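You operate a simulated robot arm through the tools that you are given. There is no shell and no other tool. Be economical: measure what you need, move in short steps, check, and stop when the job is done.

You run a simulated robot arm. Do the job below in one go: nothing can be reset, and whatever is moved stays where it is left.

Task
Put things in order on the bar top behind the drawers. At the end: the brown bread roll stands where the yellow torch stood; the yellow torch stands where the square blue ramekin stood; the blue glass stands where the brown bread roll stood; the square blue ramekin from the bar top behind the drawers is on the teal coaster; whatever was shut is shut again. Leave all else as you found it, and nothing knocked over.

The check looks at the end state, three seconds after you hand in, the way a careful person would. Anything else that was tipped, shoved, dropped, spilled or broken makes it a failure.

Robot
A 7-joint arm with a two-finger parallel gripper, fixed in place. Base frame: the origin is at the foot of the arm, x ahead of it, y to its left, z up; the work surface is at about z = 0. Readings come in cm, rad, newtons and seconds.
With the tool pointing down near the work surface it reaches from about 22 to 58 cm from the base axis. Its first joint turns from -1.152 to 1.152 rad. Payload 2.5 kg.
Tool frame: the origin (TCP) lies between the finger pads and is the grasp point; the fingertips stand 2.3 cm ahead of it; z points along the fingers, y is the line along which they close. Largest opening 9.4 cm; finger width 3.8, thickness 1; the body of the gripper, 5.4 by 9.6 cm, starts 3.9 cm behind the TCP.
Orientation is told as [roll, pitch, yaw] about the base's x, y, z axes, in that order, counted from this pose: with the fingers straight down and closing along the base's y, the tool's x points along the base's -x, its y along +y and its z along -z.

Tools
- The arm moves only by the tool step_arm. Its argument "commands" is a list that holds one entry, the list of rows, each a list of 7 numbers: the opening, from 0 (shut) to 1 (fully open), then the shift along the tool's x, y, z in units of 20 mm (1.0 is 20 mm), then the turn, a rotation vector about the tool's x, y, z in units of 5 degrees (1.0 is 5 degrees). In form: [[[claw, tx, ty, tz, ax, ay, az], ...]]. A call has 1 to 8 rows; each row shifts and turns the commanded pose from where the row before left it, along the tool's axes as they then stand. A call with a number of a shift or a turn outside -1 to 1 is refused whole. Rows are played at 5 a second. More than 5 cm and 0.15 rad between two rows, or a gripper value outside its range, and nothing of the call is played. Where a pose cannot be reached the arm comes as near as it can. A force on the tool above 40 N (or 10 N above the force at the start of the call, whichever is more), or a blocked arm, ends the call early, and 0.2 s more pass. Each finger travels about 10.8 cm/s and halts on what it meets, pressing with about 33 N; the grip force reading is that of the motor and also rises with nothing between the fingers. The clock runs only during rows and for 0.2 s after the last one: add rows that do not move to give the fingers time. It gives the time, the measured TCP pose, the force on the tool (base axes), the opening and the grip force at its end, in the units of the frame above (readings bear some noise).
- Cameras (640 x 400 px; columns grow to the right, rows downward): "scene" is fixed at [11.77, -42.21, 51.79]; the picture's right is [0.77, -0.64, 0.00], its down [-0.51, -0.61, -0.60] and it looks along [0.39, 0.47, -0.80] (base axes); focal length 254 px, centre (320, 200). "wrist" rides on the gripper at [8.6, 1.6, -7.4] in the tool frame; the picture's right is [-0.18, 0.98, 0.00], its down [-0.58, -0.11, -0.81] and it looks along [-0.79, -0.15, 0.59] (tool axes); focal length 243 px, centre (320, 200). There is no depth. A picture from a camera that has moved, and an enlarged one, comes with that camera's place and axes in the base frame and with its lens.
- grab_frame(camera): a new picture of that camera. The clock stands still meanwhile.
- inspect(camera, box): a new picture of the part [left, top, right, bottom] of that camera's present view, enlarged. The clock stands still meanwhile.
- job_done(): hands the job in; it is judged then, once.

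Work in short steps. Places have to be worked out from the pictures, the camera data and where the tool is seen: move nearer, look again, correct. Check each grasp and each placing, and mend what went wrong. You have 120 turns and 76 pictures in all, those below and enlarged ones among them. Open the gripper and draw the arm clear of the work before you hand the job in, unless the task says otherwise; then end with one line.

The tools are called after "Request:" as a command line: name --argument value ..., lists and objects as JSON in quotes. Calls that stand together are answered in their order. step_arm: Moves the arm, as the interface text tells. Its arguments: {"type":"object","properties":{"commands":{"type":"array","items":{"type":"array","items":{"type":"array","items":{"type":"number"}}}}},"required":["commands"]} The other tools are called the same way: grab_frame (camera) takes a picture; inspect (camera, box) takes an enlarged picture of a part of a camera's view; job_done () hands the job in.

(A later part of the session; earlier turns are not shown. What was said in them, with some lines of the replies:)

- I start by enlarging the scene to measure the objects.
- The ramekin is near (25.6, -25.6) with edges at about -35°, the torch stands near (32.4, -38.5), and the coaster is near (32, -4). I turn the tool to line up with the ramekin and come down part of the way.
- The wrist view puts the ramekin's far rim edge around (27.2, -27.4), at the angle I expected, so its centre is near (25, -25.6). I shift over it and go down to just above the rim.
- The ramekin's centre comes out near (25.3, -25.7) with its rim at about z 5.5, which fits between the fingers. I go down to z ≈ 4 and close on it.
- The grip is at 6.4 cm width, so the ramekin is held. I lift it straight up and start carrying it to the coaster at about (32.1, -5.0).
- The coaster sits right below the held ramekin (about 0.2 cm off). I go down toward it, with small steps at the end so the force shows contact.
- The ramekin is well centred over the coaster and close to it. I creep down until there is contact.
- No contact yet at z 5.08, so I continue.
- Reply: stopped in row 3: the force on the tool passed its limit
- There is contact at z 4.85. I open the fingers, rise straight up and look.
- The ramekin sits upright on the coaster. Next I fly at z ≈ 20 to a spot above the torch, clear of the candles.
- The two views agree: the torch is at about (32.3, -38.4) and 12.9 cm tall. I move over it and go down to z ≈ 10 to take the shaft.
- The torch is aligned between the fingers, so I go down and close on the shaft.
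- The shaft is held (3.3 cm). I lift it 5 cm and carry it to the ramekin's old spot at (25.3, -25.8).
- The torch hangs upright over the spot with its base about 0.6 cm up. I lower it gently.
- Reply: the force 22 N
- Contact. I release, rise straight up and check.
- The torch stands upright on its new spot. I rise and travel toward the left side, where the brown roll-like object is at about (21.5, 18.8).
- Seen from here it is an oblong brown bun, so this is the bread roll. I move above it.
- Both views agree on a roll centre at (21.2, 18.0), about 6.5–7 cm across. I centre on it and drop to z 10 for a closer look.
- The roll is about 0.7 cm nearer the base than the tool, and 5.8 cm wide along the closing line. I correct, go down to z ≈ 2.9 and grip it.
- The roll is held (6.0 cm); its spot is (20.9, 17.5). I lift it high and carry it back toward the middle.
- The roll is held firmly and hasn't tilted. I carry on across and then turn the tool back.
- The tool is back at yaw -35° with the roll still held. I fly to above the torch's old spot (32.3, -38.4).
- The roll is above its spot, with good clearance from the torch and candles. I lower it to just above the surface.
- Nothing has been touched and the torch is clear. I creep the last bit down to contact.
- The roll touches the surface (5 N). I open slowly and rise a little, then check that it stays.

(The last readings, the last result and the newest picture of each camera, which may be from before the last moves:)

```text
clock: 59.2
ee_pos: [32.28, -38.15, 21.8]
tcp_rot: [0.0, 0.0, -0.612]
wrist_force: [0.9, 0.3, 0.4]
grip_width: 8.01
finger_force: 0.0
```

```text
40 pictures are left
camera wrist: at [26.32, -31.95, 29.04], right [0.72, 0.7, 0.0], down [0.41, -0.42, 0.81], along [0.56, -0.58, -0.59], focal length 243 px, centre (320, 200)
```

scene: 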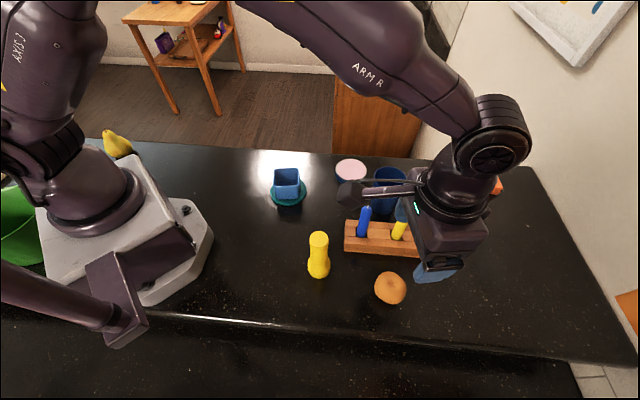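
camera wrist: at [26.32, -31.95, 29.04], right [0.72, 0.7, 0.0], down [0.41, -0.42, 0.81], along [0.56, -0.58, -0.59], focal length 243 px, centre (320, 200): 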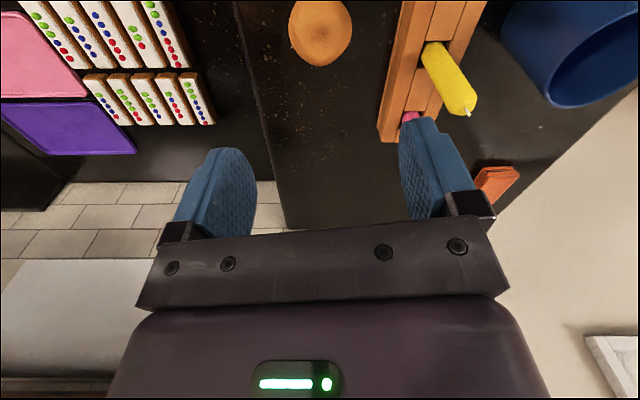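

The roll stands on the torch's old spot, measured at (32.5, -38.2). The glass is next, at about (47, -23) behind the candles, so I move toward it at safe height.

Request:
step_arm --commands '[[[1, 0, 1, 0, 0, 0, 0], [1, 0, 1, 0, 0, 0, 0], [1, 0, 1, 0, 0, 0, 0], [1, 0, 1, 0, 0, 0, 0], [1, 0, 1, 0, 0, 0, 0], [1, 0, 1, 0, 0, 0, 0], [1, 0, 1, 0, 0, 0, 0], [1, 0, 1, 0, 0, 0, 0]]]'

Request:
step_arm --commands '[[[1, 0, 1, 0, 0, 0, 0], [1, 0, 1, 0, 0, 0, 0], [1, 0, 0, 0, 0, 0, 0]]]'

Request:
grab_frame --camera "wrist"

Request:
inspect --camera "scene" --box '[320, 140, 480, 260]'

```text
clock: 61.0
ee_pos: [41.23, -25.07, 21.92]
tcp_rot: [0.0, 0.001, -0.613]
wrist_force: [-0.1, -0.1, 0.3]
grip_width: 9.41
finger_force: 0.0
```

```text
clock: 61.8
ee_pos: [43.64, -21.69, 21.72]
tcp_rot: [0.001, -0.001, -0.612]
wrist_force: [0.1, -0.7, -0.2]
grip_width: 9.41
finger_force: 0.1
```

```text
39 pictures are left
camera wrist: at [37.68, -15.52, 29.11], right [0.72, 0.7, 0.0], down [0.41, -0.42, 0.81], along [0.56, -0.58, -0.59], focal length 243 px, centre (320, 200)
```

wrist: 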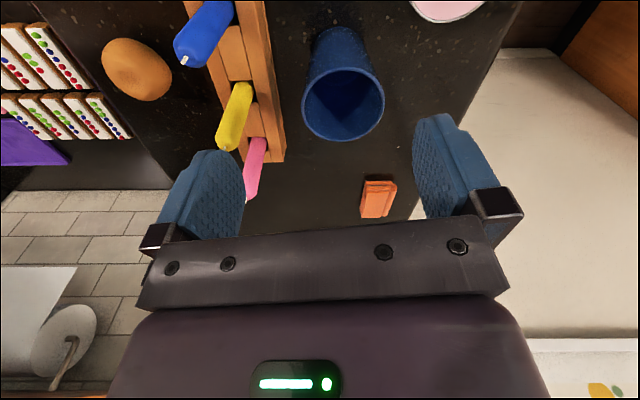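

```text
3.33 times, centred on (400, 200) of scene
camera zoom: at [11.78, -42.21, 51.79], right [0.77, -0.64, 0.0], down [-0.51, -0.61, -0.6], along [0.39, 0.47, -0.8], focal length 848 px, centre (53, 200)
```

zoom: 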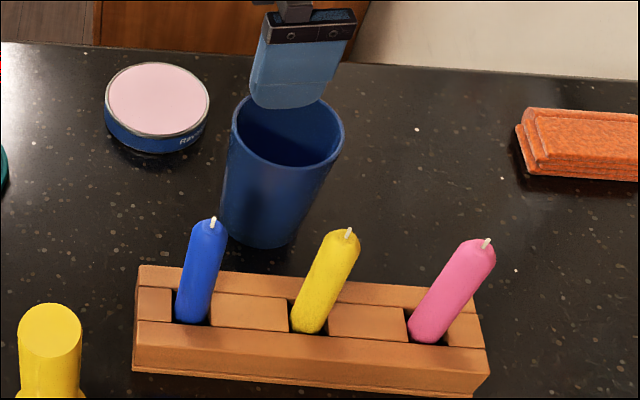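

Both views give the glass at about (47.6, -23.1), with its rim at z ≈ 10 and 7.4 cm wide. I move over it and stop just above the rim to check the alignment.

Request:
step_arm --commands '[[[1, -1, 0.3, 0, 0, 0, 0], [1, -1, 0.25, 0, 0, 0, 0], [1, 0, 0, 1, 0, 0, 0], [1, 0, 0, 1, 0, 0, 0], [1, 0, 0, 1, 0, 0, 0], [1, 0, 0, 1, 0, 0, 0], [1, 0, 0, 0, 0, 0, 0]]]'

Request:
grab_frame --camera "wrist"

Request:
inspect --camera "scene" --box '[320, 140, 480, 260]'

```text
clock: 63.4
ee_pos: [47.74, -23.34, 13.77]
tcp_rot: [0.0, -0.001, -0.612]
wrist_force: [-0.5, -0.4, -0.3]
grip_width: 9.4
finger_force: 0.1
```

```text
37 pictures are left
camera wrist: at [41.79, -17.14, 21.12], right [0.72, 0.7, 0.0], down [0.41, -0.42, 0.81], along [0.56, -0.58, -0.59], focal length 243 px, centre (320, 200)
```

wrist: 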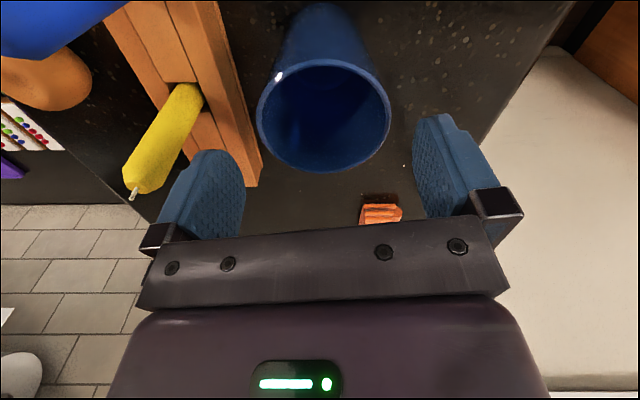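

```text
3.33 times, centred on (400, 200) of scene
camera zoom: at [11.77, -42.21, 51.79], right [0.77, -0.64, 0.0], down [-0.51, -0.61, -0.6], along [0.39, 0.47, -0.8], focal length 848 px, centre (53, 200)
```

zoom: 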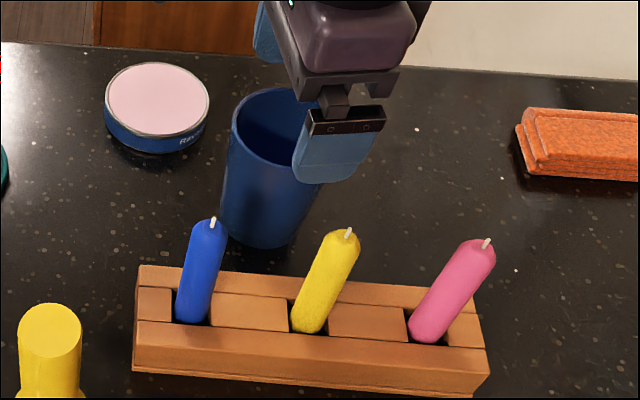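

The glass is centred to within 0.2 cm. I make that small correction, go down to z ≈ 7 and grip the glass below its rim.

Request:
step_arm --commands '[[[1, 0.1, 0.1, 0.4, 0, 0, 0], [1, 0, 0, 1, 0, 0, 0], [1, 0, 0, 1, 0, 0, 0], [1, 0, 0, 1, 0, 0, 0], [1, 0, 0, 0, 0, 0, 0], [0.7, 0, 0, 0, 0, 0, 0], [0.45, 0, 0, 0, 0, 0, 0], [0.45, 0, 0, 0, 0, 0, 0]]]'

Request:
inspect --camera "scene" --box '[320, 140, 480, 260]'

Request:
grab_frame --camera "wrist"

```text
clock: 65.2
ee_pos: [47.59, -23.03, 6.97]
tcp_rot: [0.0, -0.001, -0.614]
wrist_force: [-0.2, 0.8, 0.3]
grip_width: 7.15
finger_force: 32.8
```

```text
3.33 times, centred on (400, 200) of scene
camera zoom: at [11.77, -42.21, 51.79], right [0.77, -0.64, 0.0], down [-0.51, -0.61, -0.6], along [0.39, 0.47, -0.8], focal length 848 px, centre (53, 200)
```

zoom: 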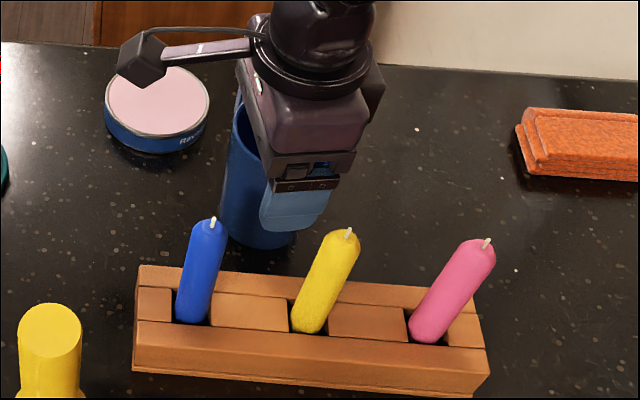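

```text
34 pictures are left
camera wrist: at [41.54, -16.83, 14.34], right [0.72, 0.7, 0.0], down [0.41, -0.42, 0.81], along [0.56, -0.58, -0.59], focal length 243 px, centre (320, 200)
```

wrist: 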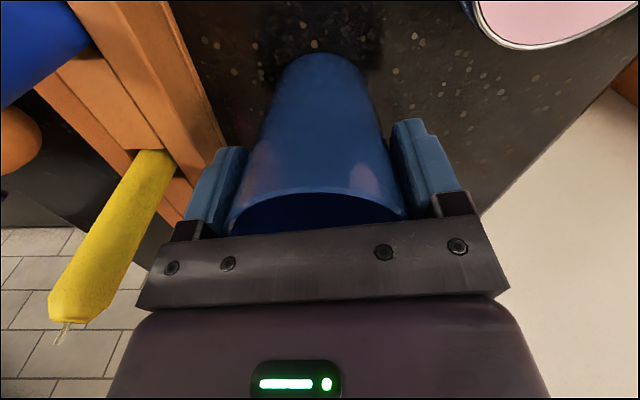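

The glass is held at 7.15 cm. I lift it straight up, well above its neighbours, and check for tilt.

Request:
step_arm --commands '[[[0.45, 0, 0, -0.3, 0, 0, 0], [0.45, 0, 0, -0.7, 0, 0, 0], [0.45, 0, 0, -1, 0, 0, 0], [0.45, 0, 0, -1, 0, 0, 0], [0.45, 0, 0, -1, 0, 0, 0], [0.45, 0, 0, -1, 0, 0, 0], [0.45, 0, 0, -1, 0, 0, 0], [0.45, 0, 0, -0.5, 0, 0, 0]]]'

Request:
grab_frame --camera "wrist"

Request:
grab_frame --camera "scene"

```text
clock: 67.0
ee_pos: [47.53, -22.83, 19.99]
tcp_rot: [0.001, -0.001, -0.613]
wrist_force: [-0.6, 0.0, -1.4]
grip_width: 7.12
finger_force: 33.6
```

```text
33 pictures are left
camera wrist: at [41.58, -16.7, 27.35], right [0.72, 0.7, 0.0], down [0.41, -0.42, 0.81], along [0.56, -0.58, -0.59], focal length 243 px, centre (320, 200)
```

wrist: 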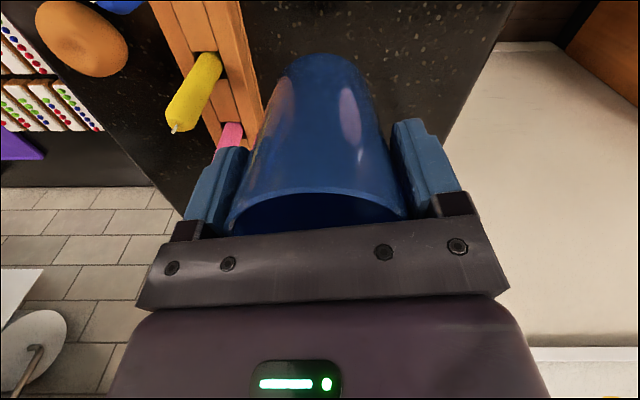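

```text
32 pictures are left
```

scene: 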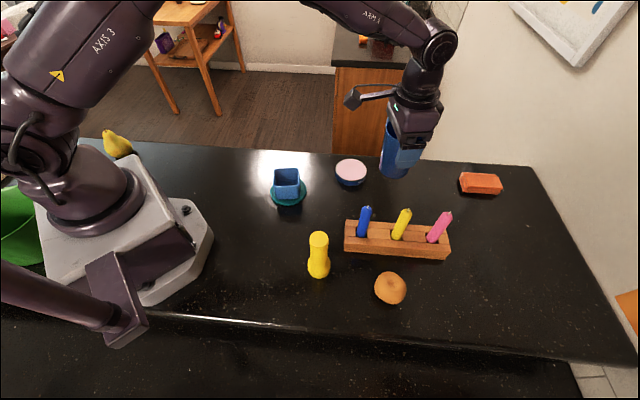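

The glass is held upright and the neighbours are undisturbed. I carry it to the middle and turn toward the left.

Request:
step_arm --commands '[[[0.45, 0.965, 0.265, 0, 0, 0, 0], [0.45, 0.965, 0.265, 0, 0, 0, 0], [0.45, 0.965, 0.265, 0, 0, 0, 0], [0.45, 0.965, 0.265, 0, 0, 0, 0], [0.45, 0.965, 0.265, 0, 0, 0, 0], [0.45, 0.965, 0.265, 0, 0, 0, 0], [0.45, 0.965, 0.265, 0, 0, 0, 0], [0.45, 0.965, 0.265, 0, 0, 0, 0]]]'

Request:
step_arm --commands '[[[0.45, 0.965, 0.265, 0, 0, 0, 0], [0.45, 0.965, 0.265, 0, 0, 0, 0], [0.45, 0.965, 0.265, 0, 0, 0, 0], [0.45, 0.965, 0.265, 0, 0, 0, 0], [0.45, 0.965, 0.265, 0, 0, 0, 0], [0.45, 0, 0, 0, 0, 0, -1], [0.45, 0, 0, 0, 0, 0, -1], [0.45, 0, 0, 0, 0, 0, -1]]]'

Request:
step_arm --commands '[[[0.45, 0, 0, 0, 0, 0, -1], [0.45, 0, 0, 0, 0, 0, -1], [0.45, 0, 0, 0, 0, 0, -1], [0.45, 0, 0, 0, 0, 0, -1], [0.45, 0, 0, 0, 0, 0, -1], [0.45, 0, 0, 0, 0, 0, -1], [0.45, 0, 0, 0, 0, 0, -1], [0.45, 0, 0, 0, 0, 0, -1]]]'

Request:
step_arm --commands '[[[0.45, 0, 0, 0, 0, 0, -1], [0.45, 0, 0, 0, 0, 0, -1], [0.45, 0, 0, 0, 0, 0, -1], [0.45, 0, 0, 0, 0, 0, -1], [0.45, 0, 0, 0, 0, 0, 0]]]'

```text
clock: 68.8
ee_pos: [37.33, -10.78, 20.11]
tcp_rot: [0.0, 0.002, -0.612]
wrist_force: [-0.6, 0.7, -1.6]
grip_width: 7.12
finger_force: 32.6
```

```text
clock: 70.6
ee_pos: [30.99, -3.08, 20.01]
tcp_rot: [-0.001, 0.0, -0.35]
wrist_force: [0.9, -0.2, -2.5]
grip_width: 7.15
finger_force: 33.1
```

```text
clock: 72.4
ee_pos: [31.14, -2.89, 19.97]
tcp_rot: [0.0, 0.0, 0.353]
wrist_force: [0.2, -0.4, -1.3]
grip_width: 7.14
finger_force: 33.6
```

```text
clock: 73.6
ee_pos: [31.05, -2.97, 19.88]
tcp_rot: [0.001, 0.0, 0.698]
wrist_force: [-0.5, -0.1, -1.9]
grip_width: 7.11
finger_force: 32.9
```

The tool is turned with the glass still held. I move to above the roll's old spot (20.95, 17.6).

Request:
step_arm --commands '[[[0.45, -0.229, 0.927, 0, 0, 0, 0], [0.45, -0.229, 0.927, 0, 0, 0, 0], [0.45, -0.229, 0.927, 0, 0, 0, 0], [0.45, -0.229, 0.927, 0, 0, 0, 0], [0.45, -0.229, 0.927, 0, 0, 0, 0], [0.45, -0.229, 0.927, 0, 0, 0, 0], [0.45, -0.229, 0.927, 0, 0, 0, 0], [0.45, -0.229, 0.927, 0, 0, 0, 0]]]'

Request:
step_arm --commands '[[[0.45, -0.229, 0.927, 0, 0, 0, 0], [0.45, -0.229, 0.927, 0, 0, 0, 0], [0.45, -0.229, 0.927, 0, 0, 0, 0], [0.45, -0.229, 0.927, 0, 0, 0, 0], [0.45, 0, 0, 1, 0, 0, 0], [0.45, 0, 0, 1, 0, 0, 0], [0.45, 0, 0, 1, 0, 0, 0], [0.45, 0, 0, 0, 0, 0, 0]]]'

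Request:
grab_frame --camera "scene"

```text
clock: 75.4
ee_pos: [24.3, 10.82, 19.88]
tcp_rot: [0.001, 0.0, 0.695]
wrist_force: [0.5, 0.0, -1.4]
grip_width: 7.11
finger_force: 33.6
```

```text
clock: 77.2
ee_pos: [21.04, 17.64, 13.87]
tcp_rot: [-0.001, -0.002, 0.696]
wrist_force: [0.0, 0.0, -2.4]
grip_width: 7.13
finger_force: 32.6
```

```text
31 pictures are left
```

scene: 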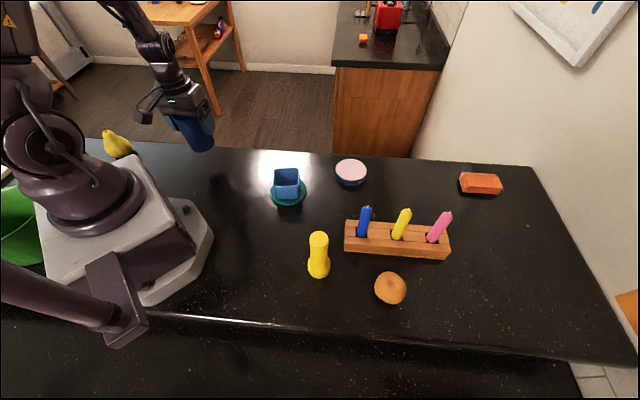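

The glass hangs above its spot. I lower it to just above the surface, then creep to contact.

Request:
step_arm --commands '[[[0.45, 0, 0, 1, 0, 0, 0], [0.45, 0, 0, 1, 0, 0, 0], [0.45, 0, 0, 0.9, 0, 0, 0], [0.45, 0, 0, 0.35, 0, 0, 0], [0.45, 0, 0, 0, 0, 0, 0]]]'

Request:
step_arm --commands '[[[0.45, 0, 0, 0.08, 0, 0, 0], [0.45, 0, 0, 0.08, 0, 0, 0], [0.45, 0, 0, 0.04, 0, 0, 0], [0.45, 0, 0, 0, 0, 0, 0]]]'

Request:
inspect --camera "scene" --box '[130, 110, 270, 200]'

```text
clock: 78.4
ee_pos: [21.24, 17.63, 7.53]
tcp_rot: [0.0, 0.0, 0.696]
wrist_force: [0.5, -0.1, -2.4]
grip_width: 7.1
finger_force: 33.0
```

```text
clock: 79.4
ee_pos: [21.12, 17.81, 7.12]
tcp_rot: [0.001, -0.001, 0.697]
wrist_force: [0.7, -0.1, -2.2]
grip_width: 7.15
finger_force: 32.6
```

```text
4.44 times, centred on (200, 155) of scene
camera zoom: at [11.77, -42.21, 51.79], right [0.77, -0.64, 0.0], down [-0.51, -0.61, -0.6], along [0.39, 0.47, -0.8], focal length 1131 px, centre (853, 400)
```

zoom: 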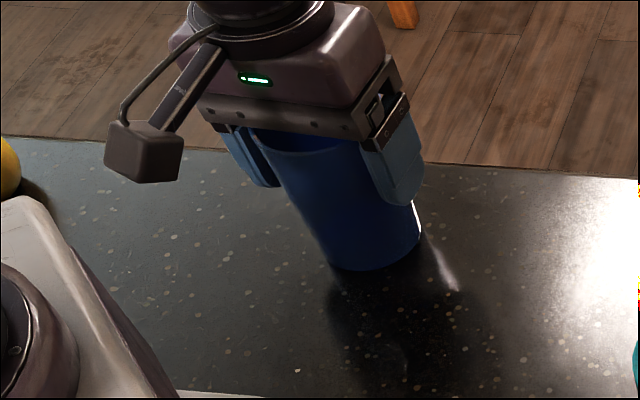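

Almost there, so I continue down to contact.

Request:
step_arm --commands '[[[0.45, 0, 0, 0.06, 0, 0, 0], [0.45, 0, 0, 0.06, 0, 0, 0], [0.45, 0, 0, 0, 0, 0, 0]]]'

```text
clock: 80.2
ee_pos: [21.15, 17.74, 6.8]
tcp_rot: [0.001, -0.001, 0.698]
wrist_force: [-4.8, 1.0, 13.9]
grip_width: 7.07
finger_force: 33.2
```

Contact (14 N). I back off slightly, open and rise.

Request:
step_arm --commands '[[[0.45, 0, 0, -0.06, 0, 0, 0], [0.85, 0, 0, 0, 0, 0, 0], [1, 0, 0, 0, 0, 0, 0], [1, 0, 0, 0, 0, 0, 0], [1, 0, 0, -0.5, 0, 0, 0], [1, 0, 0, -1, 0, 0, 0], [1, 0, 0, -1, 0, 0, 0], [1, 0, 0, -1, 0, 0, 0]]]'

Request:
step_arm --commands '[[[1, 0, 0, -1, 0, 0, 0], [1, 0, 0, -1, 0, 0, 0], [1, 0, 0, -1, 0, 0, 0], [1, 0, 0, -1, 0, 0, 0], [1, 0.2, -0.9, 0, 0, 0, 0], [1, 0.2, -0.9, 0, 0, 0, 0], [1, 0.2, -0.9, 0, 0, 0, 0], [1, 0.2, -0.9, 0, 0, 0, 0]]]'

Request:
grab_frame --camera "scene"

Request:
inspect --camera "scene" --box '[130, 110, 270, 200]'

Request:
inspect --camera "scene" --box '[260, 150, 510, 310]'

```text
clock: 82.0
ee_pos: [21.01, 17.56, 13.9]
tcp_rot: [0.001, -0.001, 0.697]
wrist_force: [-1.2, -0.1, 0.2]
grip_width: 9.38
finger_force: 0.0
```

```text
clock: 83.8
ee_pos: [24.4, 11.03, 21.98]
tcp_rot: [-0.001, 0.0, 0.698]
wrist_force: [-0.2, 0.1, -0.2]
grip_width: 9.4
finger_force: 0.2
```

```text
29 pictures are left
```

scene: 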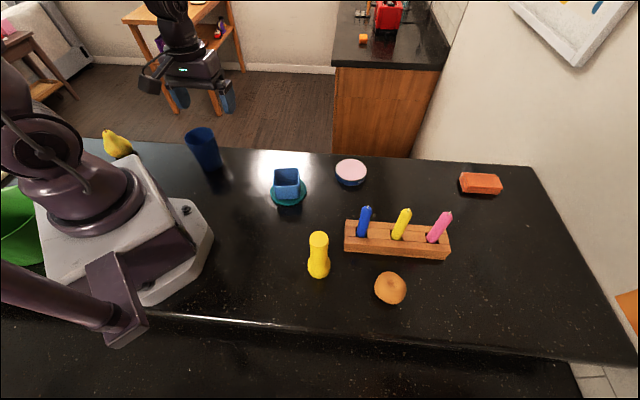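

```text
4.44 times, centred on (200, 155) of scene
camera zoom: at [11.77, -42.21, 51.79], right [0.77, -0.64, 0.0], down [-0.51, -0.61, -0.6], along [0.39, 0.47, -0.8], focal length 1131 px, centre (853, 400)
```

zoom: 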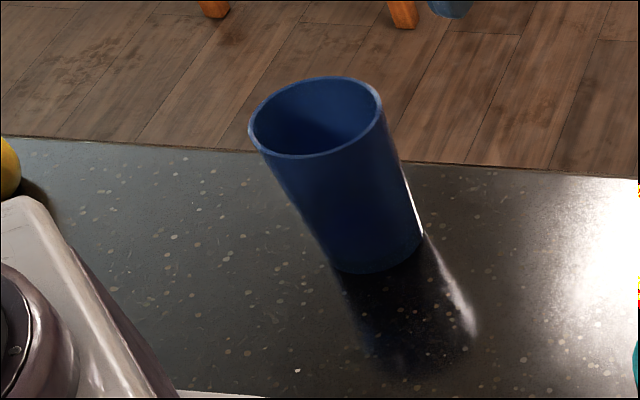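

```text
2.50 times, centred on (385, 230) of scene
camera zoom: at [11.77, -42.21, 51.79], right [0.77, -0.64, 0.0], down [-0.51, -0.61, -0.6], along [0.39, 0.47, -0.8], focal length 636 px, centre (158, 125)
```

zoom: 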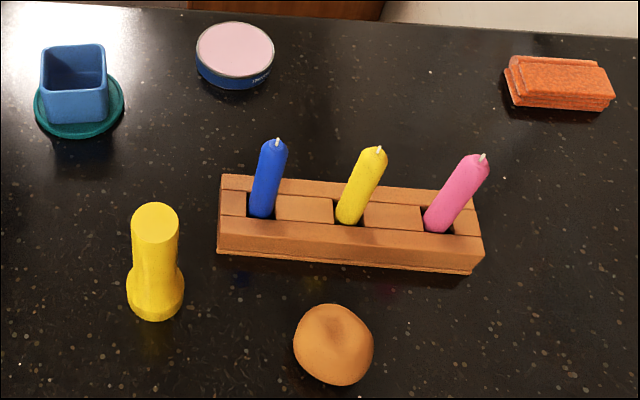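

Every object stands upright in its place, the neighbours are unmoved, nothing was opened, and the gripper is open and clear. I hand the job in.

Request:
job_done

```text
The job is handed in.
```

I moved the roll to the torch's old spot, the torch to the ramekin's, the glass to the roll's, and the ramekin onto the teal coaster. All four stand upright, each within about 1 cm of its target by my measurements. The last pictures show nothing else disturbed, and nothing had to be opened.
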